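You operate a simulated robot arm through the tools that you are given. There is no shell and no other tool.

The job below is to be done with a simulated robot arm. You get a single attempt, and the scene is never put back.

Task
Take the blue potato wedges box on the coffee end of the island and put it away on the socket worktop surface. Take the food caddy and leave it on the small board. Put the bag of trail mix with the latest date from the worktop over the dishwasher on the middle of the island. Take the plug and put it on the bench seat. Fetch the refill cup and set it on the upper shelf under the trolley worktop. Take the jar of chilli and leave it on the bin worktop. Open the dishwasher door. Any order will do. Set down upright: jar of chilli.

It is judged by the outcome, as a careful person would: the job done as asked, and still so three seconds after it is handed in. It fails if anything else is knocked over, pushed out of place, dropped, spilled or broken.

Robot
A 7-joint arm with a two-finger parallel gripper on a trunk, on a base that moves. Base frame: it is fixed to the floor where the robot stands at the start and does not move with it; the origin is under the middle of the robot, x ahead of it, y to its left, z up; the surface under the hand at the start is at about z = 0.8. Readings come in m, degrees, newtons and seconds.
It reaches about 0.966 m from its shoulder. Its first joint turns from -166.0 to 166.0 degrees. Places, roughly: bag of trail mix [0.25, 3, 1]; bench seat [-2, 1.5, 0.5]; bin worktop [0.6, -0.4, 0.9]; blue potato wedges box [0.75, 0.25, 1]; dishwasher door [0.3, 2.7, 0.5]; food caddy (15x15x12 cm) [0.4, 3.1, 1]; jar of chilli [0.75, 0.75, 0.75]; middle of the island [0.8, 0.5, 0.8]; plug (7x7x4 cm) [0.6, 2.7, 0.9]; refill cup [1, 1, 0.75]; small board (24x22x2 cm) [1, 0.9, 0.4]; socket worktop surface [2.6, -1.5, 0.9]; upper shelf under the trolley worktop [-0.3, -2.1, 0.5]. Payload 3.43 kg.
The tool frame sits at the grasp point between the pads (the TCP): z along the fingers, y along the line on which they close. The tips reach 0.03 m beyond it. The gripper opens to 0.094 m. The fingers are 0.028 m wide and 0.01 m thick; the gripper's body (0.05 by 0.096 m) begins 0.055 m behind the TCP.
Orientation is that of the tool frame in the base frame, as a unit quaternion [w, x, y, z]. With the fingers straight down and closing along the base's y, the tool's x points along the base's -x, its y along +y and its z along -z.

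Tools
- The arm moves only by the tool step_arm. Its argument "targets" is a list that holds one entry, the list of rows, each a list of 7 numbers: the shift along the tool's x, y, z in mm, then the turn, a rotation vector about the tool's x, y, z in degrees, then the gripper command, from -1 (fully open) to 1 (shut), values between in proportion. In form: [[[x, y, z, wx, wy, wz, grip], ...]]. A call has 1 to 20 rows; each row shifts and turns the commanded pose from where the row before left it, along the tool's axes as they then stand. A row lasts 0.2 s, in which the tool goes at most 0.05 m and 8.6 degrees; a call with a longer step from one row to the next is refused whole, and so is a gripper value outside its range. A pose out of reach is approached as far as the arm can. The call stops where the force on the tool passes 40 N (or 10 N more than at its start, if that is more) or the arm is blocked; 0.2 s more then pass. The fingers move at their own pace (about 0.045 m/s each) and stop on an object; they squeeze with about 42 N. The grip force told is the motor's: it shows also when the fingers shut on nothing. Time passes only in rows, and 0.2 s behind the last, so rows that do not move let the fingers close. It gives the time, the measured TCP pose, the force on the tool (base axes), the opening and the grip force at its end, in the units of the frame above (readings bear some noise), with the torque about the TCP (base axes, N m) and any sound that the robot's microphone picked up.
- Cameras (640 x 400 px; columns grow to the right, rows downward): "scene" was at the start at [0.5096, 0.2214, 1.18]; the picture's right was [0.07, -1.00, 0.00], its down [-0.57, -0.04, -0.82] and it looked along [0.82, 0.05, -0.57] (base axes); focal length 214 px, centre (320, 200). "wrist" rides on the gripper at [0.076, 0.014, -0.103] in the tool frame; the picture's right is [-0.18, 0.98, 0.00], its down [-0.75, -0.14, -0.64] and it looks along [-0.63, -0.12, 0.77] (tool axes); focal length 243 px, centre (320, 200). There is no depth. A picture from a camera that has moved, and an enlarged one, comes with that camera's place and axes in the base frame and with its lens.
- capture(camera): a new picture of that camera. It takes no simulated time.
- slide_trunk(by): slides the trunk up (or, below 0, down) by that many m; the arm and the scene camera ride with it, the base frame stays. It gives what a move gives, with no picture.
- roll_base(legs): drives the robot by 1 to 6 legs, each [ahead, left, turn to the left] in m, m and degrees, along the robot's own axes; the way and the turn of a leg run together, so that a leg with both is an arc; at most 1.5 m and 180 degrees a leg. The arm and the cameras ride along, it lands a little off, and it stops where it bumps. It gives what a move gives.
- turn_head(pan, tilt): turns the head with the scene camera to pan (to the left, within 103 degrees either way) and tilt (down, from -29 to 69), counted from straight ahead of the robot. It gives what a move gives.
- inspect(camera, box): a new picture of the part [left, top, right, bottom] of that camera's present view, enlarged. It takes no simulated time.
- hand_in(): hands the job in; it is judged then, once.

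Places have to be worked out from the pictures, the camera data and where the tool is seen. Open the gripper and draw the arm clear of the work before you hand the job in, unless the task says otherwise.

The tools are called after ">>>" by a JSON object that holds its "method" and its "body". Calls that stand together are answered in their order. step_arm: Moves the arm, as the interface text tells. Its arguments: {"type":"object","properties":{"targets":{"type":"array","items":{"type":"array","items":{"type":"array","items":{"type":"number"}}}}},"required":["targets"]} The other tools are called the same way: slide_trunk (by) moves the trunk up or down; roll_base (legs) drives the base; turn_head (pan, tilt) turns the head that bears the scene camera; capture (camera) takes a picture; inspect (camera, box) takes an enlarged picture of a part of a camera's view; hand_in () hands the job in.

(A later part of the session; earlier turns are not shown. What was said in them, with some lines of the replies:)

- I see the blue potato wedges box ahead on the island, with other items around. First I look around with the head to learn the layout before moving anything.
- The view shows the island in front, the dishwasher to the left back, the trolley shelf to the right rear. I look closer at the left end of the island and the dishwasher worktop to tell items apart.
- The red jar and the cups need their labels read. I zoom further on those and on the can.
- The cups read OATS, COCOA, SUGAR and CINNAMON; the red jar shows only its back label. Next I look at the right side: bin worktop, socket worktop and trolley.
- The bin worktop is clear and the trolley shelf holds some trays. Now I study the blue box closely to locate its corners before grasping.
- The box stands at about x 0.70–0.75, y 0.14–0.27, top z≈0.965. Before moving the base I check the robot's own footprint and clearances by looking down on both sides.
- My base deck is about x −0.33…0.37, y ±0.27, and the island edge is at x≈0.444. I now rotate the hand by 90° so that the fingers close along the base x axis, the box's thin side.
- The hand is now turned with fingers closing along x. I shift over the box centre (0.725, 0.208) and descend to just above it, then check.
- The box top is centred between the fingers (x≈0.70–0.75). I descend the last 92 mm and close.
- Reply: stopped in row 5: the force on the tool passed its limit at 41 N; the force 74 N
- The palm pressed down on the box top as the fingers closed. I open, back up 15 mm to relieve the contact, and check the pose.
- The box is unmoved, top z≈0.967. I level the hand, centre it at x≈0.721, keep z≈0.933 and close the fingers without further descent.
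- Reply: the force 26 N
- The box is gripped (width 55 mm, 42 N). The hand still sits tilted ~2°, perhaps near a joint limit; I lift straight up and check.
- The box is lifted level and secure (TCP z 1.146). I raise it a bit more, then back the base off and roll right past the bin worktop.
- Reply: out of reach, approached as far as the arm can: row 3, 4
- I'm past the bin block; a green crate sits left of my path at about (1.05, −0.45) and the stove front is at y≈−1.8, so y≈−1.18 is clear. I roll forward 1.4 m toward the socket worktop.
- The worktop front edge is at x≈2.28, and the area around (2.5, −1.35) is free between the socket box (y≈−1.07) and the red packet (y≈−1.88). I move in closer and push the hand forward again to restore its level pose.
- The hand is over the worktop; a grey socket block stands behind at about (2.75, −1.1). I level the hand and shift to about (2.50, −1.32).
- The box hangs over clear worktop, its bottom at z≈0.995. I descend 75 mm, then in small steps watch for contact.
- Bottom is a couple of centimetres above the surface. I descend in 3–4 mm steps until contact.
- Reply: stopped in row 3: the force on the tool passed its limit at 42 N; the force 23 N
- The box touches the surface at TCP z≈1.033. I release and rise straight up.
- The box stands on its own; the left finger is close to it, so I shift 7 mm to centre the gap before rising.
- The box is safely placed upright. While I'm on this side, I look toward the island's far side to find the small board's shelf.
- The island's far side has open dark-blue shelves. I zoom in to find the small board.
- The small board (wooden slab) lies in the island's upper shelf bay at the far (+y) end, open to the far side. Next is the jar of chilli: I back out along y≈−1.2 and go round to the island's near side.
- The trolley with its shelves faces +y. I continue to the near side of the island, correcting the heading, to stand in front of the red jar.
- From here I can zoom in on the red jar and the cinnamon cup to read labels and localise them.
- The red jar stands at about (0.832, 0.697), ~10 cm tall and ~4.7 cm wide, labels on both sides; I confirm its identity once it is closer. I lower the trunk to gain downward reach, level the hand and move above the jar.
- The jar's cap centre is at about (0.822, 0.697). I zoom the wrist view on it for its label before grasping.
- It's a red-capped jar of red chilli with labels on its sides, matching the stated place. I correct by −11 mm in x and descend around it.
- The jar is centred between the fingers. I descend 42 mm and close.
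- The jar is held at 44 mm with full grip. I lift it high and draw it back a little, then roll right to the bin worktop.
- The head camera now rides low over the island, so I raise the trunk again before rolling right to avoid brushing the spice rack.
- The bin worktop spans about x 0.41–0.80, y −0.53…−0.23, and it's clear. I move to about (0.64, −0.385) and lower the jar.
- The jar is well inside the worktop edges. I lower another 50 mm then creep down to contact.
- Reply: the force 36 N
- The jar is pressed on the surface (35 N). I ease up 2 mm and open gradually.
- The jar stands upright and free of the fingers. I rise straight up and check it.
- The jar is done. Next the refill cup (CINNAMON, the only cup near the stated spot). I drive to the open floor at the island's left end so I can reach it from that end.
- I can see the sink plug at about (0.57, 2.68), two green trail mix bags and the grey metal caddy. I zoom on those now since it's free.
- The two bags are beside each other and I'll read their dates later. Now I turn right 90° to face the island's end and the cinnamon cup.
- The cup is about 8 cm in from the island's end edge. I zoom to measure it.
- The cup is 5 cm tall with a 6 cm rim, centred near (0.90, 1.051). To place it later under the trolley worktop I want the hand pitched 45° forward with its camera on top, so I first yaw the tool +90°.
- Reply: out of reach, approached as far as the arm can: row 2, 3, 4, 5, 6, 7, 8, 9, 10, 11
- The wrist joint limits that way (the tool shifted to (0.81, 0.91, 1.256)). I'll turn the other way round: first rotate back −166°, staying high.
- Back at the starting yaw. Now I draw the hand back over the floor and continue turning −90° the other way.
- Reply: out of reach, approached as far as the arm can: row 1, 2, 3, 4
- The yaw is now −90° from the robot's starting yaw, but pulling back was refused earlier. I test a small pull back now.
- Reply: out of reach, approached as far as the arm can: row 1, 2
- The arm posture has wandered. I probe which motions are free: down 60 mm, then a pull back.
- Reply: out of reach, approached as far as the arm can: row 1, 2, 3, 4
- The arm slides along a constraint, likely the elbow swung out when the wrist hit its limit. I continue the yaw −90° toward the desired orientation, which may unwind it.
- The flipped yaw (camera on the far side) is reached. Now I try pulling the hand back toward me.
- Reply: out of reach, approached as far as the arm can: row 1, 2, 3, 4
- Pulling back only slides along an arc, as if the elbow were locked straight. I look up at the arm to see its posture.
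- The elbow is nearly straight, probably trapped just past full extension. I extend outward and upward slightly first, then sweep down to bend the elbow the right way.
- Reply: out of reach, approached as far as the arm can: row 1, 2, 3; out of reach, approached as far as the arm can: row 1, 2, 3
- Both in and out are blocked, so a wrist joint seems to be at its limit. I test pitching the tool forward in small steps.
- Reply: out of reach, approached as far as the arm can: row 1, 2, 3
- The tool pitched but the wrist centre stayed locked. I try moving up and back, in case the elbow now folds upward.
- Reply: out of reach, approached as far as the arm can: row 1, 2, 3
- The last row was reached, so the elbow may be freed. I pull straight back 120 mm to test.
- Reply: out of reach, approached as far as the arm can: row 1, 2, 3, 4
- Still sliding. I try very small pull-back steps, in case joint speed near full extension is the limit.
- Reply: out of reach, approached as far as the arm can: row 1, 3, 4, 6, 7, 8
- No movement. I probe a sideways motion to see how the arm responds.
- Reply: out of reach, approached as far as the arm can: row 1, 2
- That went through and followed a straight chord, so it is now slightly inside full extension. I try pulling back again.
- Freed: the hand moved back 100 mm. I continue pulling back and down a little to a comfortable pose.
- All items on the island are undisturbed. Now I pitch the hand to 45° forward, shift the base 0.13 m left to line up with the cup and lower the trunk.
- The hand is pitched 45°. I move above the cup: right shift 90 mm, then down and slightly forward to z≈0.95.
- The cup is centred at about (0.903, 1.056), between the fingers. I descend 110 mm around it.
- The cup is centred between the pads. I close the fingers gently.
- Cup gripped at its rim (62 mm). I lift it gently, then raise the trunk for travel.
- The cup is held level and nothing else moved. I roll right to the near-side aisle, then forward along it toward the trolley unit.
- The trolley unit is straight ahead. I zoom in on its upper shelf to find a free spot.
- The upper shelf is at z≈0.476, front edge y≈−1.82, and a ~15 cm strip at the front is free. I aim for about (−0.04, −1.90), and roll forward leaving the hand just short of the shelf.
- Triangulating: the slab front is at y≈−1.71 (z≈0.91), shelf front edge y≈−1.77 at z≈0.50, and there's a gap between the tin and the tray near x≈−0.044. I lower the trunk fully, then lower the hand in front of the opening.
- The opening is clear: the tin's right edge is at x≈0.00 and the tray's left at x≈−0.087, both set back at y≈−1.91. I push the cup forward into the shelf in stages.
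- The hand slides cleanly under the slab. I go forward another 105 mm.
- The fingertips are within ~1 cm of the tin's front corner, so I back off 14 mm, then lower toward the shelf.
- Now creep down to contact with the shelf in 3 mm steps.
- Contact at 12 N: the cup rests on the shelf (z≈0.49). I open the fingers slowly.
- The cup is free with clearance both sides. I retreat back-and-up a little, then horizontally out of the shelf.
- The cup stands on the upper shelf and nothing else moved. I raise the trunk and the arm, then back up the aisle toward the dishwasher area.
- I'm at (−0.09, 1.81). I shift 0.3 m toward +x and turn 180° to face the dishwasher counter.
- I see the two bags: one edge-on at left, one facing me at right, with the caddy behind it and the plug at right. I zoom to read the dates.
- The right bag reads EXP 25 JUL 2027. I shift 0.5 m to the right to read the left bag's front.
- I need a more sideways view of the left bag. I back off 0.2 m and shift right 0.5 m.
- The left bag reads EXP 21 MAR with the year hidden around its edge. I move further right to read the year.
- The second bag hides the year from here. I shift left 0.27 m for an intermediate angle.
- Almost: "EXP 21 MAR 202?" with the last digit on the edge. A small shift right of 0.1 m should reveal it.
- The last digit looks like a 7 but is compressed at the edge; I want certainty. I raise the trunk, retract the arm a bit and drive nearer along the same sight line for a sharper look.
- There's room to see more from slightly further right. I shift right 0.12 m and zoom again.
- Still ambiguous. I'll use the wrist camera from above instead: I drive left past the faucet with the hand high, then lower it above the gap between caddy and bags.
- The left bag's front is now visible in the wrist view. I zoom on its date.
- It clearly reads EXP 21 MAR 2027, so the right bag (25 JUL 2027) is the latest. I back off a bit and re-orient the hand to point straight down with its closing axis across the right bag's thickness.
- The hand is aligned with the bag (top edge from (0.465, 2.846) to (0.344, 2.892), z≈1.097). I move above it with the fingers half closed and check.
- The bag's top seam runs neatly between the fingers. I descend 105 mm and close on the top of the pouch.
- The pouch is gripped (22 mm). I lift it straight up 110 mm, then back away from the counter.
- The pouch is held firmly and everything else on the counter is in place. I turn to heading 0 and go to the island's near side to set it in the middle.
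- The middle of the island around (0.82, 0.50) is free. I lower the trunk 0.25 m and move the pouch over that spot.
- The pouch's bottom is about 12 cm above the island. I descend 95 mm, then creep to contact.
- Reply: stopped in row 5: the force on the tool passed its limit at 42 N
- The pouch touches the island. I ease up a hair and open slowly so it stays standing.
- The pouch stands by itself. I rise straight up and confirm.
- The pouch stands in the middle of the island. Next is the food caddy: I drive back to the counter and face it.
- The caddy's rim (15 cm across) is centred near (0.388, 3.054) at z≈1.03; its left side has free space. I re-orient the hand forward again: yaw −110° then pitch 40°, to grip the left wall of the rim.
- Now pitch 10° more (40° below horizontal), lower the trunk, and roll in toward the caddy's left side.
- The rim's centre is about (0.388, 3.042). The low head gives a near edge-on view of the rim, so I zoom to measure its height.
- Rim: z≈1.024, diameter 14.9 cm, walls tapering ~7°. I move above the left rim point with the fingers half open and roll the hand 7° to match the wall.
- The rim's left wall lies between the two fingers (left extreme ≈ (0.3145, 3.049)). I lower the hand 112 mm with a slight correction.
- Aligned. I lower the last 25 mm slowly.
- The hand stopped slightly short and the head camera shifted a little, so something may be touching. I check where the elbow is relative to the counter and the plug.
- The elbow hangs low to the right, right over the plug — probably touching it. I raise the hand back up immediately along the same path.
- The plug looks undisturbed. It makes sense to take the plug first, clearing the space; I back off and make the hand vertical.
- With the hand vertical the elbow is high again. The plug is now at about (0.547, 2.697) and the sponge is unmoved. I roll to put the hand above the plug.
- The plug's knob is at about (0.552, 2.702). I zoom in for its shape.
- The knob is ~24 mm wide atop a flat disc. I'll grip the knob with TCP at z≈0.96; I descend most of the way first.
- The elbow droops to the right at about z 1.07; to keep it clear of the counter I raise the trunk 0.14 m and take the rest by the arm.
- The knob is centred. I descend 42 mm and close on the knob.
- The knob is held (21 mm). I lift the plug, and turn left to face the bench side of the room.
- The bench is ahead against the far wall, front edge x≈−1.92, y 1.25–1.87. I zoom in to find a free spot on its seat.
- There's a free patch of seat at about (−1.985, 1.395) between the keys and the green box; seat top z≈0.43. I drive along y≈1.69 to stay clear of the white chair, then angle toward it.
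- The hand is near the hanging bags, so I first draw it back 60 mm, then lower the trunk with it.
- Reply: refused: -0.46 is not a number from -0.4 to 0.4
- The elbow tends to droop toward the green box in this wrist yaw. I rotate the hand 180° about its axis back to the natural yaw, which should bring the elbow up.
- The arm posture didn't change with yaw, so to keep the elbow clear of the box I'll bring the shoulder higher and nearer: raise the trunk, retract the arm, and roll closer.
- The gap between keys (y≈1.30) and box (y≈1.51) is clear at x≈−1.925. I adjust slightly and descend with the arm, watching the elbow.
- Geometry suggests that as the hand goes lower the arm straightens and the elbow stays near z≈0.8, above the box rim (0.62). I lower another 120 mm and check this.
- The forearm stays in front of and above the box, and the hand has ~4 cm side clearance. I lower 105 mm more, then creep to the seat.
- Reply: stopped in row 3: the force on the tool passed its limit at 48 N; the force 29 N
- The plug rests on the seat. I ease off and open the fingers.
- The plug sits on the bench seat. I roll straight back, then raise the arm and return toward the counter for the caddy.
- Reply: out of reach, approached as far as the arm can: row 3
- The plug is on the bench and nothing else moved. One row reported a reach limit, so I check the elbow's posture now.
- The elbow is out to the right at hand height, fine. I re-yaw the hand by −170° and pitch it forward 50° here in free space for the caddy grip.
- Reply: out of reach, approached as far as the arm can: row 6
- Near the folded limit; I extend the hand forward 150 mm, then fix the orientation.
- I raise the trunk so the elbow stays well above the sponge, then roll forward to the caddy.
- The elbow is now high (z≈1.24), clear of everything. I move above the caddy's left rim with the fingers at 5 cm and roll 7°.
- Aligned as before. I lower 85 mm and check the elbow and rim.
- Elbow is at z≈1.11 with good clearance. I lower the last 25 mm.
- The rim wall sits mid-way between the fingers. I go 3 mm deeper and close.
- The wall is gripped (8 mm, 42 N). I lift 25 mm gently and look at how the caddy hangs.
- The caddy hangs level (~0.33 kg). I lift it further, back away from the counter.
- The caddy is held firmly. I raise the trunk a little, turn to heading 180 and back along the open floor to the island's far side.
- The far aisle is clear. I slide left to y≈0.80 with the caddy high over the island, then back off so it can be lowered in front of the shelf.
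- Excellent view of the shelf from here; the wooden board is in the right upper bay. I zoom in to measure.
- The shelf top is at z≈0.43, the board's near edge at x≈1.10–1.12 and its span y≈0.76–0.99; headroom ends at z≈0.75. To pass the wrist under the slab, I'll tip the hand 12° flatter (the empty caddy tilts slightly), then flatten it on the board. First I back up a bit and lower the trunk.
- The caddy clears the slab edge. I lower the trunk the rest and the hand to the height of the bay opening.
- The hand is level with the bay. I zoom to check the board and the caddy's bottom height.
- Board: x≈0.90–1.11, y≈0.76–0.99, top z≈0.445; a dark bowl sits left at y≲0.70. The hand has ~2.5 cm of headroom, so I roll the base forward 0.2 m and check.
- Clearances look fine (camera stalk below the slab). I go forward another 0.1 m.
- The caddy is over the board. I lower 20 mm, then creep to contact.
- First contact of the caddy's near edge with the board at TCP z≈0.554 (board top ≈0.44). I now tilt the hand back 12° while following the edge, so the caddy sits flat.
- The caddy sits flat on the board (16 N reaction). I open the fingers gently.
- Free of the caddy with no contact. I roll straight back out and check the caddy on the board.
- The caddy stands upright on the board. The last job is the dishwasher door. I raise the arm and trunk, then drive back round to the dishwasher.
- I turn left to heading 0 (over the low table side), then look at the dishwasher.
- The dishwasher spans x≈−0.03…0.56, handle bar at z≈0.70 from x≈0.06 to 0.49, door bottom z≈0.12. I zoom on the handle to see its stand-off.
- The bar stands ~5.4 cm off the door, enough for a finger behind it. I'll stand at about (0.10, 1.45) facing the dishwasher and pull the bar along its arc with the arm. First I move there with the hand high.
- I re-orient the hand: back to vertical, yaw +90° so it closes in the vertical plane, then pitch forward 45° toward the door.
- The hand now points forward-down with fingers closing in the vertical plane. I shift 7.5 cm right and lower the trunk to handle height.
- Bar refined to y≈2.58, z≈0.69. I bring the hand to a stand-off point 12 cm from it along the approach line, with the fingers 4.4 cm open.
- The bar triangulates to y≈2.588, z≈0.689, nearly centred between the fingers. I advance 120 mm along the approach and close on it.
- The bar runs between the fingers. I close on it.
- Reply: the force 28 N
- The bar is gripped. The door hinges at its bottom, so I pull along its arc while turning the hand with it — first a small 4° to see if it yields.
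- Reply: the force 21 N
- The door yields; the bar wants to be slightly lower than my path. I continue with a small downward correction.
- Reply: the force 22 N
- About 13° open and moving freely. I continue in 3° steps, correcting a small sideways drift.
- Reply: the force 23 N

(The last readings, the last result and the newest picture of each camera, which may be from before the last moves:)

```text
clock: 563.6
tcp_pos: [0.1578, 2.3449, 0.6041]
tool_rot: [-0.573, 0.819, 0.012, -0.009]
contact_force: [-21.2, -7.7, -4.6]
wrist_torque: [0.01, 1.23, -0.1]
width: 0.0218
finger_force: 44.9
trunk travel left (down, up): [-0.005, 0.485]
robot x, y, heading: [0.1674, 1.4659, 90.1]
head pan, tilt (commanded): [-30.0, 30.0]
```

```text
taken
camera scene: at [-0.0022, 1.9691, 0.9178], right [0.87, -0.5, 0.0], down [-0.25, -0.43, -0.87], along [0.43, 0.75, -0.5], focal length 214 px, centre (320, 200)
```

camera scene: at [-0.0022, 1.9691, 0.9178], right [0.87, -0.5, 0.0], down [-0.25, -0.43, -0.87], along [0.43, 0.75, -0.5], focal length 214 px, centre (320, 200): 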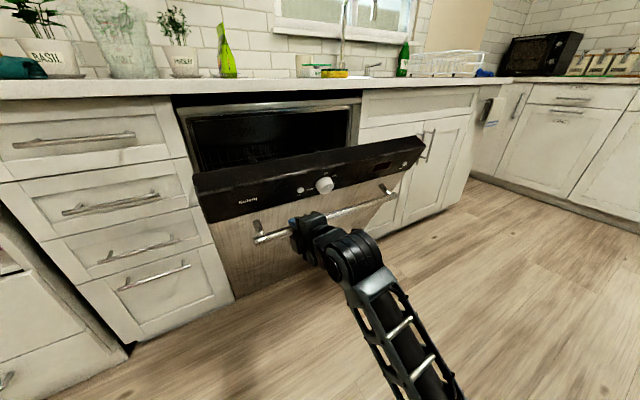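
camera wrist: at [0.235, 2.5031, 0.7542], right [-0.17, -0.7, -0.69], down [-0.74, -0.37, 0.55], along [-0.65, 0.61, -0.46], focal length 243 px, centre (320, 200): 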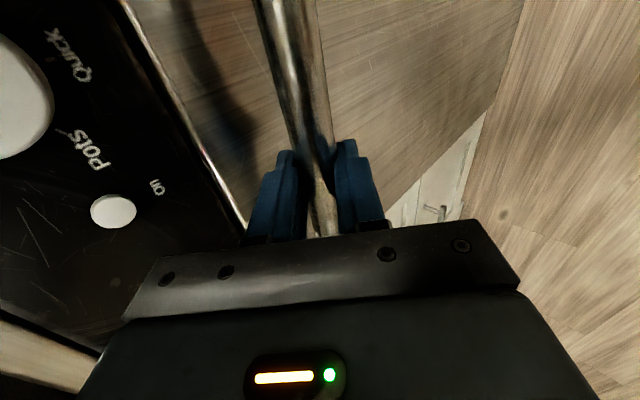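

About 26° open. I continue to roughly 38°.

>>> {"method": "step_arm", "body": {"targets": [[[-2, 25, -18, 3, 0, 0, 1], [-1, 25, -18, 3, 0, 0, 1], [-1, 25, -18, 3, 0, 0, 1], [-1, 25, -18, 3, 0, 0, 1], [0, 0, 0, 0, 0, 0, 1]]]}}

>>> {"method": "capture", "body": {"camera": "scene"}}

```text
clock: 564.8
tcp_pos: [0.158, 2.2498, 0.5254]
tool_rot: [-0.656, 0.754, 0.012, -0.009]
contact_force: [-16.0, -15.5, 5.2]
wrist_torque: [0.08, 1.12, -0.46]
width: 0.0215
finger_force: 45.3
trunk travel left (down, up): [-0.005, 0.485]
robot x, y, heading: [0.1685, 1.4682, 89.8]
head pan, tilt (commanded): [-30.0, 30.0]
```

```text
taken
camera scene: at [-0.002, 1.9689, 0.9181], right [0.87, -0.5, 0.0], down [-0.25, -0.43, -0.87], along [0.43, 0.75, -0.5], focal length 214 px, centre (320, 200)
```

scene: 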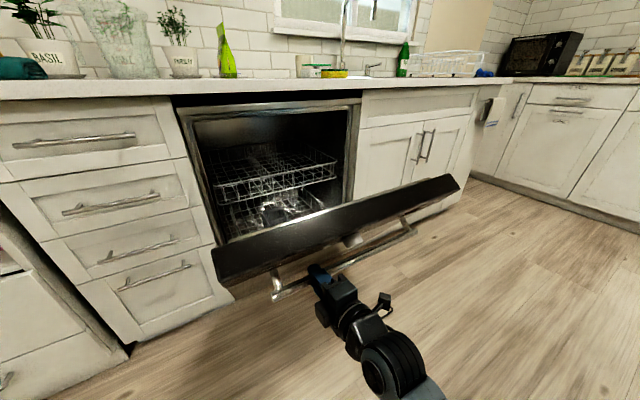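

About 39° open; interior and racks visible. I test whether the door stays by itself by loosening the fingers to 3 cm while still caging the bar.

>>> {"method": "step_arm", "body": {"targets": [[[0, 0, 0, 0, 0, 0, 0.5], [0, 0, 0, 0, 0, 0, 0.35], [0, 0, 0, 0, 0, 0, 0.35], [0, 0, 0, 0, 0, 0, 0.35], [0, 0, 0, 0, 0, 0, 0.35]]]}}

>>> {"method": "capture", "body": {"camera": "scene"}}

>>> {"method": "capture", "body": {"camera": "wrist"}}

```text
clock: 566.0
tcp_pos: [0.1584, 2.2496, 0.5259]
tool_rot: [-0.656, 0.755, 0.011, -0.01]
contact_force: [0.6, 0.7, -0.8]
wrist_torque: [0.0, 0.0, -0.02]
width: 0.0307
finger_force: 0.1
trunk travel left (down, up): [-0.005, 0.485]
robot x, y, heading: [0.1659, 1.47, 90.1]
head pan, tilt (commanded): [-30.0, 30.0]
```

```text
taken
camera scene: at [-0.0019, 1.9691, 0.9179], right [0.87, -0.5, 0.0], down [-0.25, -0.43, -0.87], along [0.43, 0.75, -0.5], focal length 214 px, centre (320, 200)
```

scene: 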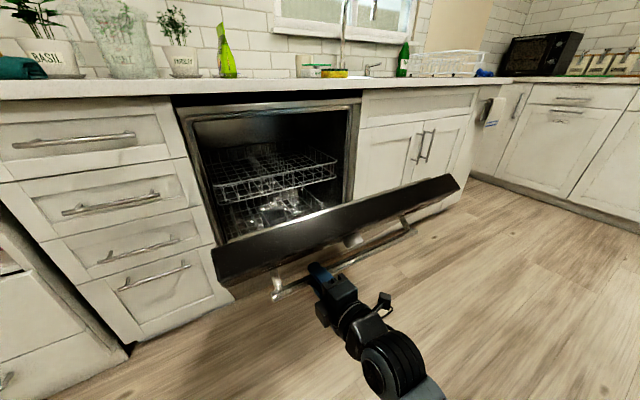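

```text
taken
camera wrist: at [0.2375, 2.1489, 0.526], right [-0.18, -0.14, -0.97], down [-0.74, -0.64, 0.23], along [-0.65, 0.76, 0.01], focal length 243 px, centre (320, 200)
```

wrist: 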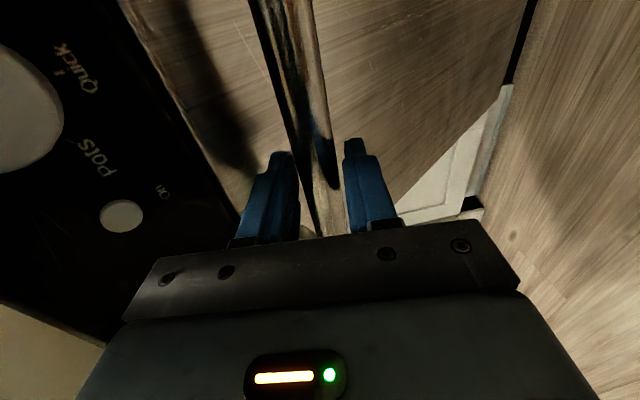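

The door holds its position by itself. To open it fully I'll push it down from inside: first I withdraw the hand from the bar by rolling back and slightly left.

>>> {"method": "step_arm", "body": {"targets": [[[0, 0, -15, 0, 0, 0, 0.2], [0, 0, -30, 0, 0, 0, 0.2], [0, 0, -30, 0, 0, 0, 0.2], [0, 0, 0, 0, 0, 0, 0.2]]]}}

>>> {"method": "roll_base", "body": {"legs": [[0, 0.045, 0], [-0.12, 0, 0]]}}

>>> {"method": "capture", "body": {"camera": "scene"}}

```text
clock: 567.0
tcp_pos: [0.1598, 2.1775, 0.5352]
tool_rot: [-0.656, 0.755, 0.011, -0.009]
contact_force: [0.5, -0.3, 0.0]
wrist_torque: [0.01, 0.0, 0.02]
width: 0.0376
finger_force: 0.1
trunk travel left (down, up): [-0.005, 0.485]
robot x, y, heading: [0.1662, 1.4654, 89.7]
head pan, tilt (commanded): [-30.0, 30.0]
```

```text
clock: 568.7
tcp_pos: [0.1152, 2.0571, 0.5342]
tool_rot: [-0.656, 0.755, 0.01, -0.008]
contact_force: [0.1, -0.1, -0.2]
wrist_torque: [0.0, 0.01, 0.02]
width: 0.0378
finger_force: 0.1
trunk travel left (down, up): [-0.005, 0.485]
robot x, y, heading: [0.1195, 1.3503, 89.7]
head pan, tilt (commanded): [-30.0, 30.0]
```

```text
taken
camera scene: at [-0.0477, 1.8507, 0.9179], right [0.86, -0.5, 0.0], down [-0.25, -0.43, -0.87], along [0.44, 0.75, -0.5], focal length 214 px, centre (320, 200)
```

scene: 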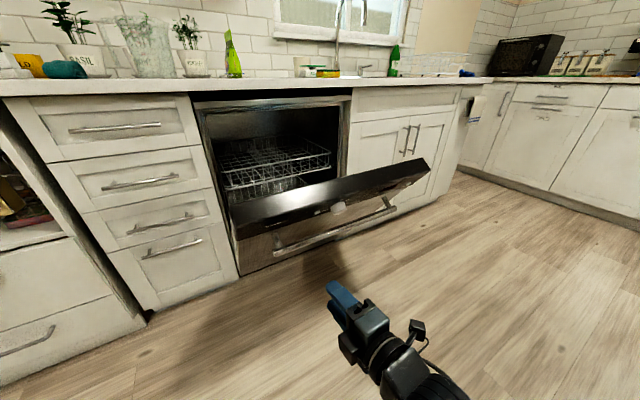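

The door holds steady. I raise the trunk and turn the hand to point straight down, fingers closed.

>>> {"method": "slide_trunk", "body": {"by": 0.35}}

>>> {"method": "step_arm", "body": {"targets": [[[0, 0, 0, -8.2, 0, 0, 1], [0, 0, 0, -8.2, 0, 0, 1], [0, 0, 0, -8.2, 0, 0, 1], [0, 0, 0, -8.2, 0, 0, 1], [0, 0, 0, -8.2, 0, 0, 1], [0, 0, 0, -8.2, 0, 0, 1], [0, 0, 0, -8.2, 0, 0, 1], [0, 0, 0, -8.2, 0, 0, 1], [0, 0, 0, -8.2, 0, 0, 1], [0, 0, 0, -8.2, 0, 0, 1], [0, 0, 0, 0, 0, 0, 1]]]}}

>>> {"method": "turn_head", "body": {"pan": -20, "tilt": 40}}

>>> {"method": "capture", "body": {"camera": "scene"}}

```text
clock: 572.1
tcp_pos: [0.116, 2.0585, 0.8849]
tool_rot: [-0.655, 0.755, 0.01, -0.008]
contact_force: [-0.6, 0.4, -0.4]
wrist_torque: [-0.01, 0.01, -0.01]
width: 0.0373
finger_force: 0.0
trunk travel left (down, up): [-0.355, 0.135]
robot x, y, heading: [0.1216, 1.3489, 89.8]
head pan, tilt (commanded): [-30.0, 30.0]
```

```text
clock: 574.5
tcp_pos: [0.1158, 2.0529, 0.8352]
tool_rot: [-0.123, 0.992, 0.013, -0.001]
contact_force: [0.2, 0.4, 0.5]
wrist_torque: [0.01, 0.02, 0.01]
width: 0.0
finger_force: 33.4
out of reach, approached as far as the arm can: row 8, 9, 10
trunk travel left (down, up): [-0.355, 0.135]
robot x, y, heading: [0.1194, 1.3463, 89.7]
head pan, tilt (commanded): [-30.0, 30.0]
```

```text
clock: 575.2
tcp_pos: [0.1162, 2.0516, 0.8347]
tool_rot: [-0.122, 0.992, 0.013, 0.0]
contact_force: [1.3, 0.7, 0.6]
wrist_torque: [-0.02, 0.02, 0.01]
width: 0.0
finger_force: 32.7
trunk travel left (down, up): [-0.355, 0.135]
robot x, y, heading: [0.1251, 1.3488, 89.8]
head pan, tilt (commanded): [-20.0, 40.0]
```

```text
taken
camera scene: at [-0.0638, 1.8524, 1.2526], right [0.94, -0.35, 0.0], down [-0.22, -0.6, -0.77], along [0.26, 0.72, -0.64], focal length 214 px, centre (320, 200)
```

scene: 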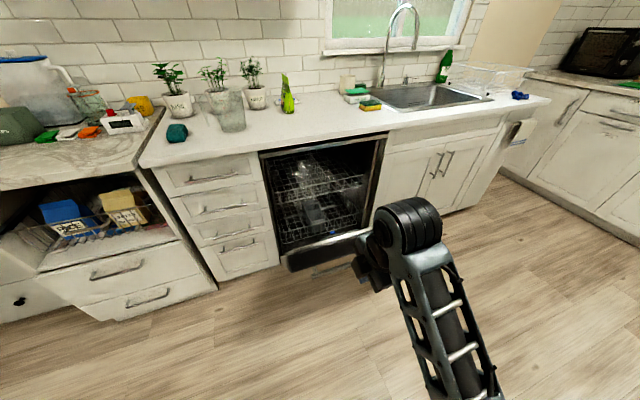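

Slightly tilted due to the fold limit, but fine. I move forward over the door's top edge to its inner side, then straighten the hand.

>>> {"method": "step_arm", "body": {"targets": [[[0, -44, 6, 0, 0, 0, 1], [0, -44, 6, 0, 0, 0, 1], [0, -44, 6, 0, 0, 0, 1], [0, -44, 6, 0, 0, 0, 1], [0, -44, 6, 0, 0, 0, 1], [0, -44, 6, 0, 0, 0, 1], [0, -30, 6, 0, 0, 0, 1], [0, 0, 0, -7, 0, 0, 1], [0, 0, 0, -7, 0, 0, 1], [0, 0, 0, 0, 0, 0, 1]]]}}

>>> {"method": "capture", "body": {"camera": "scene"}}

>>> {"method": "capture", "body": {"camera": "wrist"}}

```text
clock: 577.5
tcp_pos: [0.1077, 2.347, 0.8663]
tool_rot: [0.001, 1.0, 0.012, 0.0]
contact_force: [0.4, 0.5, 0.8]
wrist_torque: [-0.01, 0.0, 0.03]
width: 0.0002
finger_force: 32.9
trunk travel left (down, up): [-0.355, 0.135]
robot x, y, heading: [0.1218, 1.3517, 89.7]
head pan, tilt (commanded): [-20.0, 40.0]
```

```text
taken
camera scene: at [-0.0638, 1.8524, 1.2526], right [0.94, -0.35, 0.0], down [-0.22, -0.6, -0.77], along [0.26, 0.72, -0.64], focal length 214 px, centre (320, 200)
```

scene: 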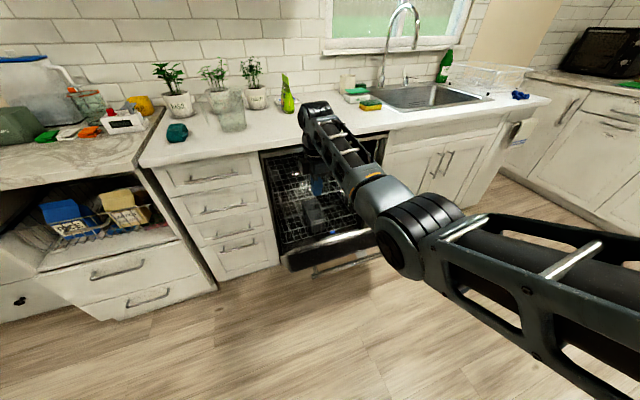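

```text
taken
camera wrist: at [0.1839, 2.3346, 0.9681], right [-0.16, -0.99, 0.0], down [-0.76, 0.12, 0.64], along [-0.63, 0.1, -0.77], focal length 243 px, centre (320, 200)
```

wrist: 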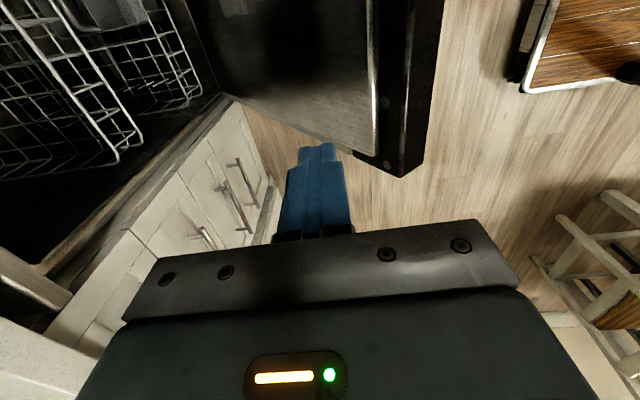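

The inner face's top edge is near y≈2.29, z≈0.71. I raise the arm and lower the trunk by the same amount, so the arm can reach the whole way down, and shift 6 cm toward the door's middle.

>>> {"method": "step_arm", "body": {"targets": [[[20, 0, -40, 0, 0, 0, 1], [20, 0, -40, 0, 0, 0, 1], [20, 0, -40, 0, 0, 0, 1], [0, 0, -44, 0, 0, 0, 1], [0, 0, -44, 0, 0, 0, 1], [0, 0, -44, 0, 0, 0, 1], [0, 0, -44, 0, 0, 0, 1], [0, 0, -40, 0, 0, 0, 1], [0, 0, 0, 0, 0, 0, 1]]]}}

>>> {"method": "slide_trunk", "body": {"by": -0.35}}

>>> {"method": "capture", "body": {"camera": "scene"}}

>>> {"method": "capture", "body": {"camera": "wrist"}}

```text
clock: 579.5
tcp_pos: [0.1677, 2.3504, 1.2036]
tool_rot: [-0.001, 1.0, 0.013, 0.001]
contact_force: [-0.3, -0.7, 0.2]
wrist_torque: [0.0, 0.0, 0.02]
width: 0.0
finger_force: 32.9
trunk travel left (down, up): [-0.355, 0.135]
robot x, y, heading: [0.1217, 1.3511, 89.8]
head pan, tilt (commanded): [-20.0, 40.0]
```

```text
clock: 582.9
tcp_pos: [0.1661, 2.3483, 0.8532]
tool_rot: [-0.001, 1.0, 0.014, 0.001]
contact_force: [0.1, 0.2, 0.6]
wrist_torque: [0.03, 0.0, -0.02]
width: 0.0
finger_force: 32.6
trunk travel left (down, up): [-0.005, 0.485]
robot x, y, heading: [0.1207, 1.3483, 89.8]
head pan, tilt (commanded): [-20.0, 40.0]
```

```text
taken
camera scene: at [-0.0638, 1.8524, 0.9026], right [0.94, -0.35, 0.0], down [-0.22, -0.6, -0.77], along [0.26, 0.72, -0.64], focal length 214 px, centre (320, 200)
```

scene: 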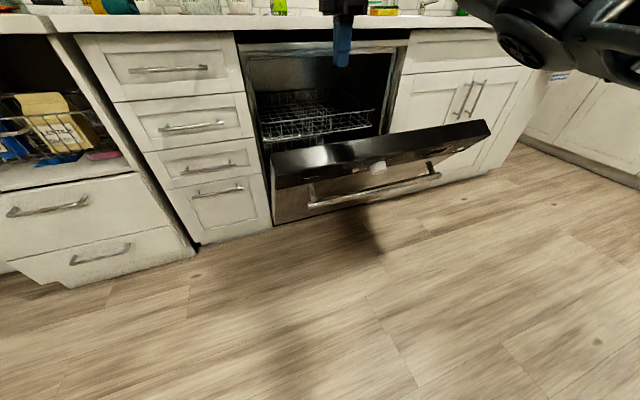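

```text
taken
camera wrist: at [0.2435, 2.3367, 0.9552], right [-0.16, -0.99, 0.0], down [-0.76, 0.12, 0.64], along [-0.63, 0.1, -0.77], focal length 243 px, centre (320, 200)
```

wrist: 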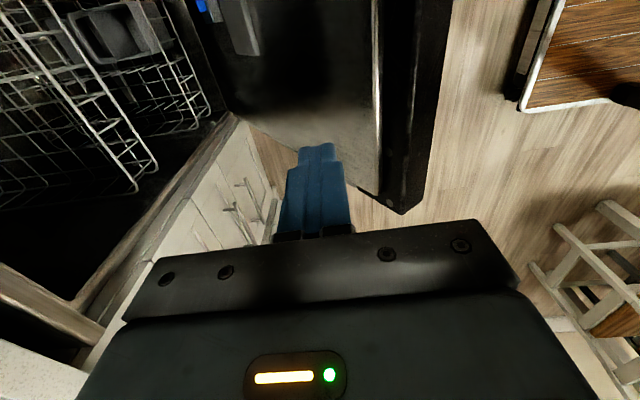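

The fingertips are above the door's inner face. I lower 140 mm to just above it.

>>> {"method": "step_arm", "body": {"targets": [[[0, 0, 40, 0, 0, 0, 1], [0, 0, 40, 0, 0, 0, 1], [0, 0, 40, 0, 0, 0, 1], [0, 0, 25, 0, 0, 0, 1], [0, 0, 0, 0, 0, 0, 1]]]}}

>>> {"method": "capture", "body": {"camera": "scene"}}

>>> {"method": "capture", "body": {"camera": "wrist"}}

```text
clock: 584.1
tcp_pos: [0.1668, 2.35, 0.7078]
tool_rot: [-0.001, 1.0, 0.013, 0.001]
contact_force: [-0.2, 0.1, -0.1]
wrist_torque: [-0.03, -0.02, -0.01]
width: 0.0
finger_force: 33.0
trunk travel left (down, up): [-0.005, 0.485]
robot x, y, heading: [0.1204, 1.3466, 89.7]
head pan, tilt (commanded): [-20.0, 40.0]
```

```text
taken
camera scene: at [-0.0638, 1.8524, 0.9025], right [0.94, -0.35, 0.0], down [-0.22, -0.6, -0.77], along [0.26, 0.72, -0.64], focal length 214 px, centre (320, 200)
```

scene: 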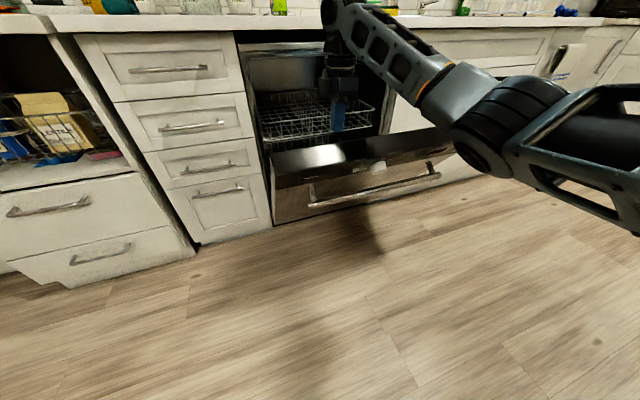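

```text
taken
camera wrist: at [0.243, 2.3376, 0.8101], right [-0.16, -0.99, 0.0], down [-0.76, 0.12, 0.64], along [-0.63, 0.1, -0.77], focal length 243 px, centre (320, 200)
```

wrist: 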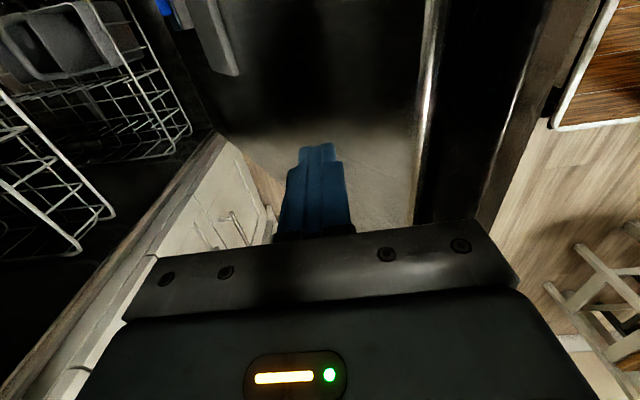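

Clear of the racks. I push outward and down along the door's arc, four steps first.

>>> {"method": "step_arm", "body": {"targets": [[[0, 37.1, 22.5, 0, 0, 0, 1], [0, 35.5, 25, 0, 0, 0, 1], [0, 33.6, 27.4, 0, 0, 0, 1], [0, 31.6, 29.7, 0, 0, 0, 1], [0, 0, 0, 0, 0, 0, 1]]]}}

>>> {"method": "capture", "body": {"camera": "scene"}}

>>> {"method": "capture", "body": {"camera": "wrist"}}

```text
clock: 585.3
tcp_pos: [0.1682, 2.2115, 0.6033]
tool_rot: [-0.001, 1.0, 0.013, 0.001]
contact_force: [-1.0, 0.5, -0.3]
wrist_torque: [-0.03, 0.0, 0.02]
width: 0.0
finger_force: 32.9
trunk travel left (down, up): [-0.005, 0.485]
robot x, y, heading: [0.1191, 1.3513, 89.6]
head pan, tilt (commanded): [-20.0, 40.0]
```

```text
taken
camera scene: at [-0.0638, 1.8524, 0.9025], right [0.94, -0.35, 0.0], down [-0.22, -0.6, -0.77], along [0.26, 0.72, -0.64], focal length 214 px, centre (320, 200)
```

scene: 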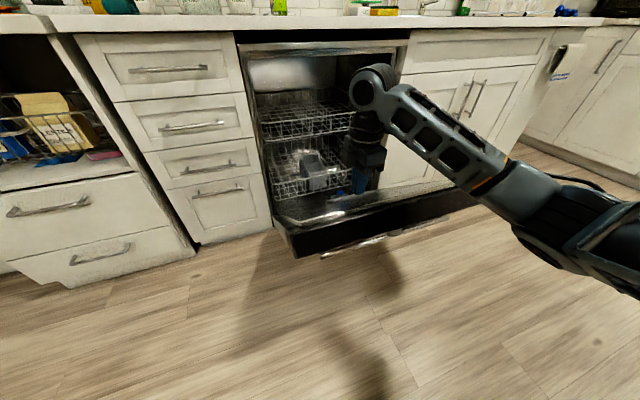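

```text
taken
camera wrist: at [0.2445, 2.1997, 0.7059], right [-0.16, -0.99, 0.0], down [-0.76, 0.12, 0.64], along [-0.63, 0.1, -0.77], focal length 243 px, centre (320, 200)
```

wrist: 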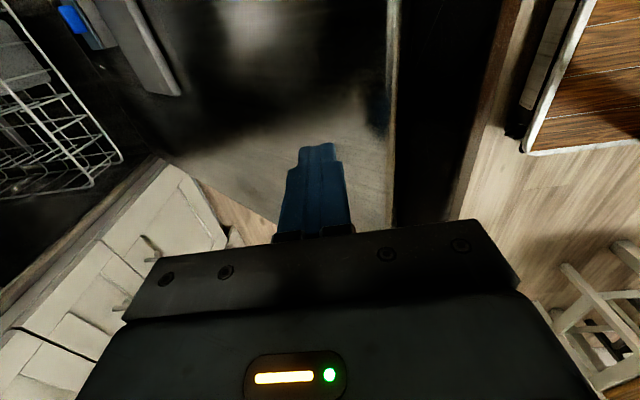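

The door has swung further with the push (~55°). I continue pushing down.

>>> {"method": "step_arm", "body": {"targets": [[[0, 29.5, 31.8, 0, 0, 0, 1], [0, 27.2, 33.8, 0, 0, 0, 1], [0, 24.8, 35.6, 0, 0, 0, 1], [0, 22.2, 37.3, 0, 0, 0, 1], [0, 0, 0, 0, 0, 0, 1]]]}}

>>> {"method": "capture", "body": {"camera": "scene"}}

>>> {"method": "capture", "body": {"camera": "wrist"}}

```text
clock: 586.5
tcp_pos: [0.1703, 2.1094, 0.4641]
tool_rot: [-0.001, 1.0, 0.013, 0.0]
contact_force: [0.3, 0.5, -0.3]
wrist_torque: [0.01, 0.0, -0.02]
width: 0.0003
finger_force: 32.9
trunk travel left (down, up): [-0.005, 0.485]
robot x, y, heading: [0.1188, 1.3468, 89.7]
head pan, tilt (commanded): [-20.0, 40.0]
```

```text
taken
camera scene: at [-0.0639, 1.8524, 0.9025], right [0.94, -0.34, 0.0], down [-0.22, -0.6, -0.77], along [0.26, 0.72, -0.64], focal length 214 px, centre (320, 200)
```

scene: 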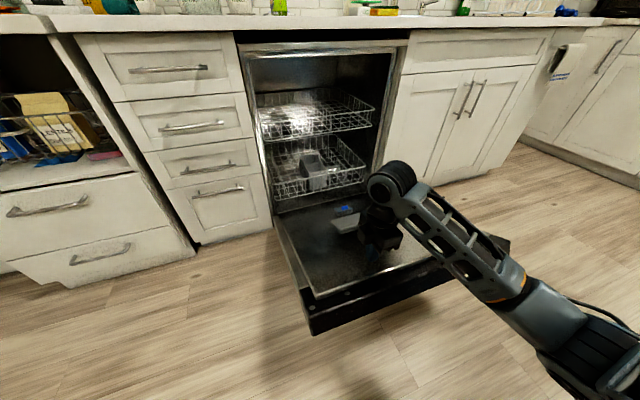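

```text
taken
camera wrist: at [0.2474, 2.0977, 0.567], right [-0.16, -0.99, 0.0], down [-0.76, 0.12, 0.64], along [-0.63, 0.1, -0.77], focal length 243 px, centre (320, 200)
```

wrist: 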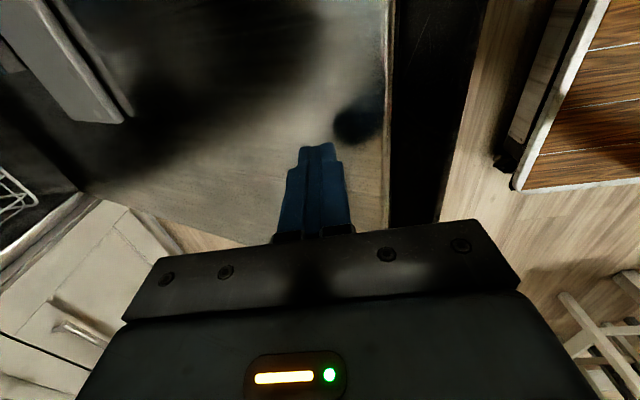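

The door is around 70–75° open. I push further.

>>> {"method": "step_arm", "body": {"targets": [[[0, 19.6, 38.7, 0, 0, 0, 1], [0, 16.8, 40, 0, 0, 0, 1], [0, 14, 41.1, 0, 0, 0, 1], [0, 11.1, 35, 0, 0, 0, 1], [0, 0, 0, 0, 0, 0, 1]]]}}

>>> {"method": "capture", "body": {"camera": "scene"}}

>>> {"method": "capture", "body": {"camera": "wrist"}}

```text
clock: 587.7
tcp_pos: [0.1757, 2.0474, 0.3081]
tool_rot: [-0.001, 1.0, 0.012, 0.001]
contact_force: [-0.2, -0.1, -0.4]
wrist_torque: [-0.05, 0.01, 0.07]
width: 0.0001
finger_force: 32.8
trunk travel left (down, up): [-0.005, 0.485]
robot x, y, heading: [0.1197, 1.3486, 89.6]
head pan, tilt (commanded): [-20.0, 40.0]
```

```text
taken
camera scene: at [-0.0639, 1.8524, 0.9025], right [0.94, -0.34, 0.0], down [-0.22, -0.6, -0.77], along [0.26, 0.72, -0.64], focal length 214 px, centre (320, 200)
```

scene: 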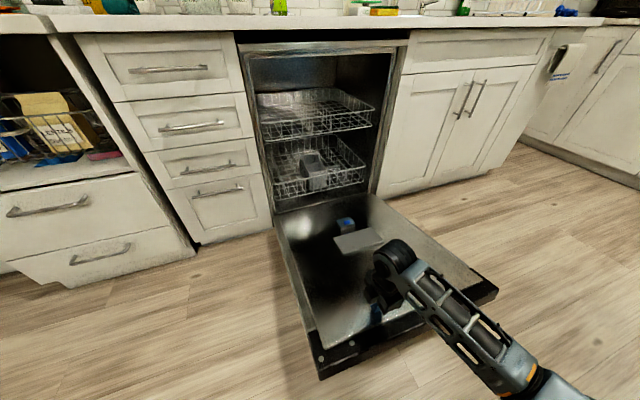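

```text
taken
camera wrist: at [0.2515, 2.0355, 0.4107], right [-0.16, -0.99, 0.0], down [-0.76, 0.12, 0.64], along [-0.63, 0.1, -0.77], focal length 243 px, centre (320, 200)
```

wrist: 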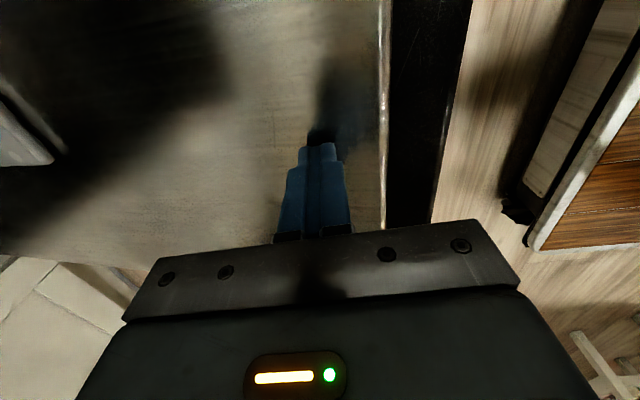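

The door is nearly horizontal. I push down a bit more until I feel its end stop.

>>> {"method": "step_arm", "body": {"targets": [[[0, 6, 20, 0, 0, 0, 1], [0, 4, 20, 0, 0, 0, 1], [0, 3, 20, 0, 0, 0, 1], [0, 0, 15, 0, 0, 0, 1], [0, 0, 0, 0, 0, 0, 1]]]}}

>>> {"method": "capture", "body": {"camera": "scene"}}

>>> {"method": "capture", "body": {"camera": "wrist"}}

```text
clock: 588.9
tcp_pos: [0.1773, 2.035, 0.2332]
tool_rot: [0.0, 1.0, 0.013, 0.001]
contact_force: [0.7, -3.7, 4.9]
wrist_torque: [-0.14, 0.05, 0.01]
width: 0.0002
finger_force: 33.1
trunk travel left (down, up): [-0.005, 0.485]
robot x, y, heading: [0.1178, 1.349, 89.9]
head pan, tilt (commanded): [-20.0, 40.0]
```

```text
taken
camera scene: at [-0.0638, 1.8522, 0.9026], right [0.94, -0.35, 0.0], down [-0.22, -0.6, -0.77], along [0.26, 0.72, -0.64], focal length 214 px, centre (320, 200)
```

scene: 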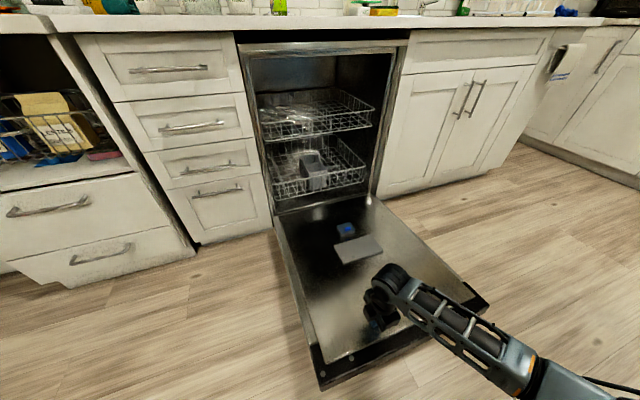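

```text
taken
camera wrist: at [0.2533, 2.0225, 0.3363], right [-0.16, -0.99, 0.0], down [-0.76, 0.12, 0.64], along [-0.63, 0.1, -0.77], focal length 243 px, centre (320, 200)
```

wrist: 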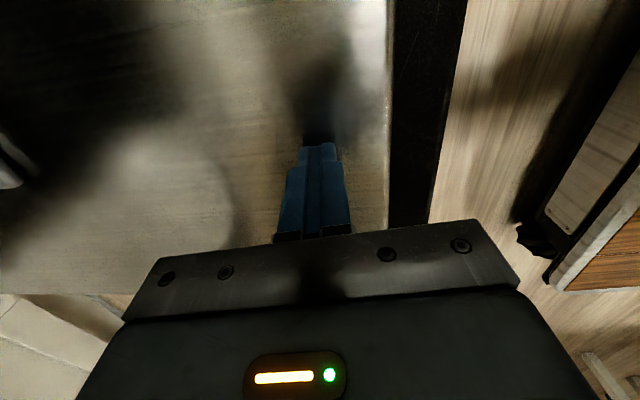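

>>> {"method": "step_arm", "body": {"targets": [[[0, 2, 15, 0, 0, 0, 1], [0, 0, 15, 0, 0, 0, 1], [0, 0, 12, 0, 0, 0, 1], [0, 0, 10, 0, 0, 0, 1], [0, 0, 0, 0, 0, 0, 1]]]}}

>>> {"method": "capture", "body": {"camera": "scene"}}

```text
clock: 589.6
tcp_pos: [0.1768, 2.0311, 0.1998]
tool_rot: [0.0, 1.0, 0.014, 0.0]
contact_force: [1.2, -9.5, 23.7]
wrist_torque: [-0.46, 0.02, 0.01]
width: 0.0
finger_force: 33.4
trunk travel left (down, up): [-0.005, 0.485]
robot x, y, heading: [0.1195, 1.3491, 89.8]
head pan, tilt (commanded): [-20.0, 40.0]
stopped in row 3: the force on the tool passed its limit at 64 N (the readings are from after the stop); the commanded pose is now the measured one
```

```text
taken
camera scene: at [-0.0638, 1.8519, 0.903], right [0.94, -0.35, 0.0], down [-0.22, -0.6, -0.77], along [0.26, 0.72, -0.64], focal length 214 px, centre (320, 200)
```

scene: 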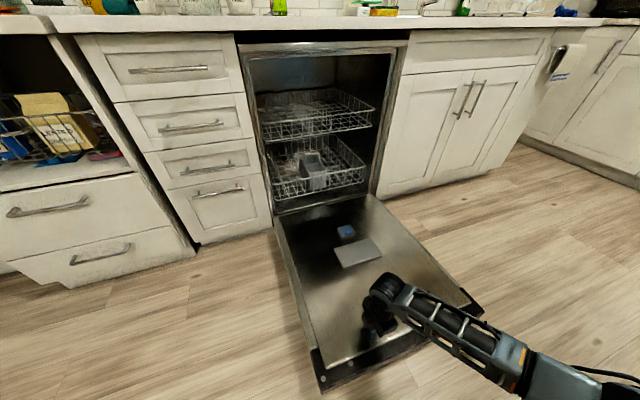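

The door is at its end stop, fully open. I lift the hand away with the trunk and confirm the door stays down.

>>> {"method": "slide_trunk", "body": {"by": 0.4}}

>>> {"method": "step_arm", "body": {"targets": [[[0, 0, -40, 0, 0, 0, 0], [0, 0, -40, 0, 0, 0, -1], [0, 0, -40, 0, 0, 0, -1], [0, 0, -40, 0, 0, 0, -1], [0, 0, -40, 0, 0, 0, -1], [0, 0, 0, 0, 0, 0, -1]]]}}

>>> {"method": "capture", "body": {"camera": "scene"}}

```text
clock: 593.5
tcp_pos: [0.1764, 2.0329, 0.598]
tool_rot: [0.0, 1.0, 0.012, 0.0]
contact_force: [0.3, -0.3, -0.7]
wrist_torque: [-0.03, 0.03, 0.0]
width: 0.0001
finger_force: 33.2
trunk travel left (down, up): [-0.405, 0.085]
robot x, y, heading: [0.1222, 1.3502, 89.6]
head pan, tilt (commanded): [-20.0, 40.0]
```

```text
clock: 594.9
tcp_pos: [0.1763, 2.0336, 0.7972]
tool_rot: [0.0, 1.0, 0.013, 0.0]
contact_force: [-0.7, 0.4, -0.4]
wrist_torque: [0.04, -0.01, 0.02]
width: 0.094
finger_force: 0.0
trunk travel left (down, up): [-0.405, 0.085]
robot x, y, heading: [0.1229, 1.3499, 89.9]
head pan, tilt (commanded): [-20.0, 40.0]
```

```text
taken
camera scene: at [-0.0638, 1.8524, 1.3025], right [0.94, -0.35, 0.0], down [-0.22, -0.6, -0.77], along [0.26, 0.72, -0.64], focal length 214 px, centre (320, 200)
```

scene: 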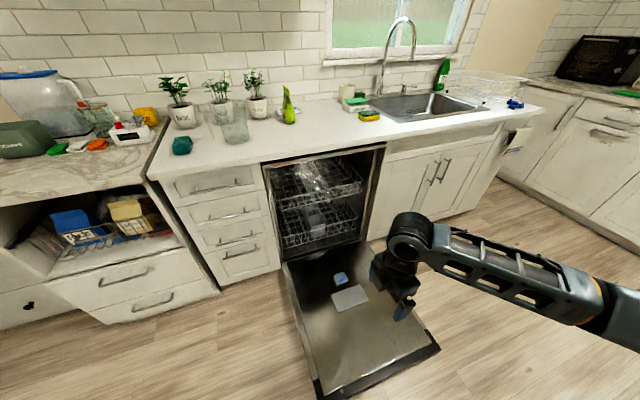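

The dishwasher is fully open. I draw the arm clear by rolling back, then check the island and bench once more.

>>> {"method": "roll_base", "body": {"legs": [[-0.35, 0, 0]]}}

>>> {"method": "turn_head", "body": {"pan": -100, "tilt": 35}}

>>> {"method": "capture", "body": {"camera": "scene"}}

>>> {"method": "turn_head", "body": {"pan": 0, "tilt": 25}}

>>> {"method": "capture", "body": {"camera": "scene"}}

>>> {"method": "turn_head", "body": {"pan": 80, "tilt": 25}}

>>> {"method": "capture", "body": {"camera": "scene"}}

```text
clock: 597.1
tcp_pos: [0.1799, 1.6857, 0.7984]
tool_rot: [0.0, 1.0, 0.009, 0.0]
contact_force: [0.6, -0.4, 0.6]
wrist_torque: [0.01, 0.01, 0.01]
width: 0.0941
finger_force: 0.1
trunk travel left (down, up): [-0.405, 0.085]
robot x, y, heading: [0.1189, 1.004, 89.5]
head pan, tilt (commanded): [-20.0, 40.0]
```

```text
clock: 598.7
tcp_pos: [0.18, 1.6869, 0.7973]
tool_rot: [0.0, 1.0, 0.009, -0.001]
contact_force: [0.3, 0.1, 0.6]
wrist_torque: [0.04, 0.02, -0.01]
width: 0.0938
finger_force: 0.0
trunk travel left (down, up): [-0.405, 0.085]
robot x, y, heading: [0.1156, 1.0051, 89.3]
head pan, tilt (commanded): [-100.0, 35.0]
```

```text
taken
camera scene: at [-0.0055, 1.4104, 1.3101], right [-0.18, -0.98, 0.0], down [-0.56, 0.11, -0.82], along [0.81, -0.15, -0.57], focal length 214 px, centre (320, 200)
```

scene: 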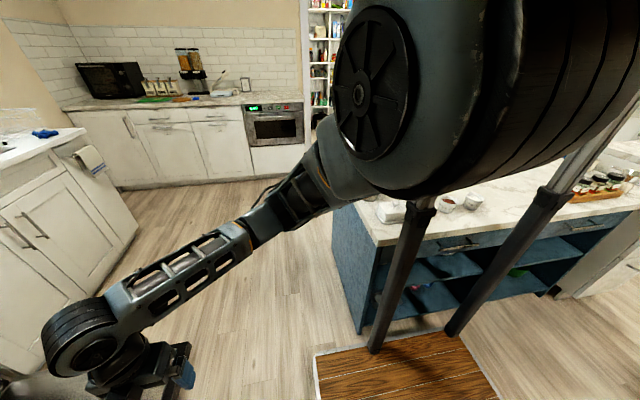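

```text
clock: 600.4
tcp_pos: [0.1797, 1.6848, 0.7965]
tool_rot: [0.001, 1.0, 0.01, -0.001]
contact_force: [0.8, -0.4, -0.5]
wrist_torque: [-0.01, 0.03, 0.0]
width: 0.0941
finger_force: 0.0
trunk travel left (down, up): [-0.405, 0.085]
robot x, y, heading: [0.1187, 0.998, 89.3]
head pan, tilt (commanded): [0.0, 25.0]
```

```text
taken
camera scene: at [-0.0908, 1.5188, 1.3259], right [1.0, -0.01, 0.0], down [-0.01, -0.42, -0.91], along [0.01, 0.91, -0.42], focal length 214 px, centre (320, 200)
```

scene: 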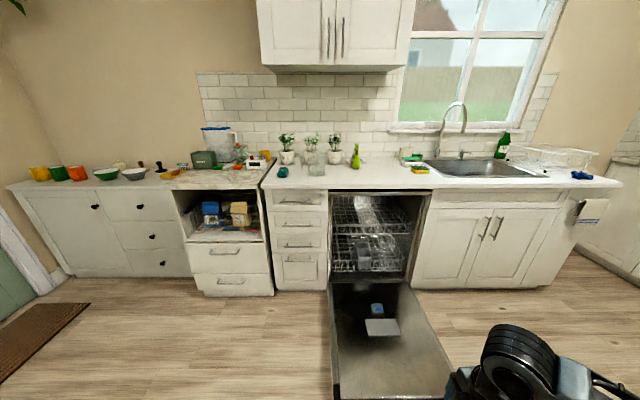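

```text
clock: 602.0
tcp_pos: [0.1799, 1.6861, 0.7972]
tool_rot: [-0.001, 1.0, 0.008, 0.0]
contact_force: [0.6, 0.5, -0.5]
wrist_torque: [0.03, -0.03, 0.0]
width: 0.0938
finger_force: 0.0
trunk travel left (down, up): [-0.405, 0.085]
robot x, y, heading: [0.1222, 1.0002, 89.6]
head pan, tilt (commanded): [80.0, 25.0]
```

```text
taken
camera scene: at [-0.1825, 1.4439, 1.3259], right [0.19, 0.98, 0.0], down [0.42, -0.08, -0.91], along [-0.89, 0.17, -0.42], focal length 214 px, centre (320, 200)
```

scene: 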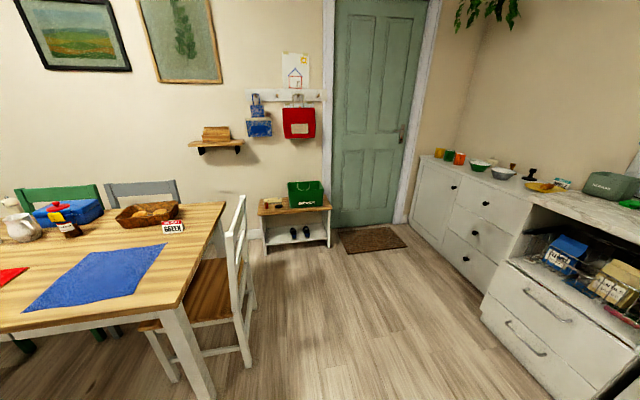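

Everything checks out: the dishwasher is fully open, the plug is on the bench, and the other items are where they were put. The gripper is open and clear of the work, so I hand in the job.

>>> {"method": "hand_in", "body": {}}

```text
The job is handed in.
```

I've handed the job in with all seven tasks done. Nothing else was knocked over or pushed out of place in the pictures I took along the way.

- **Potato wedges box:** it stands on the socket worktop, clear of the socket block and the other packets.
- **Food caddy:** it sits flat on the small board, which is in the island's shelf on the far side.
- **Trail mix:** I took the bag marked EXP 25 JUL 2027; the other one reads 21 MAR 2027. It stands upright in the middle of the island.
- **Plug:** it is on the bench seat between the keys and the green box. My elbow nudged it about 2 cm on the counter before I picked it up.
- **Refill cup:** no cup is labelled "refill", so I took the CINNAMON cup, the only one at the place you gave. It is at the front of the upper shelf under the trolley worktop.
- **Jar of chilli:** it stands upright on the bin worktop. I never saw the jar's front label in full. I took the red-capped jar because it was at the stated spot and its contents looked like chilli.
- **Dishwasher door:** it is open all the way down to its stop and stayed there when I let go.

I confirmed most items where I put them as I went. I did not go back to the trolley shelf or the socket worktop for a final close look.
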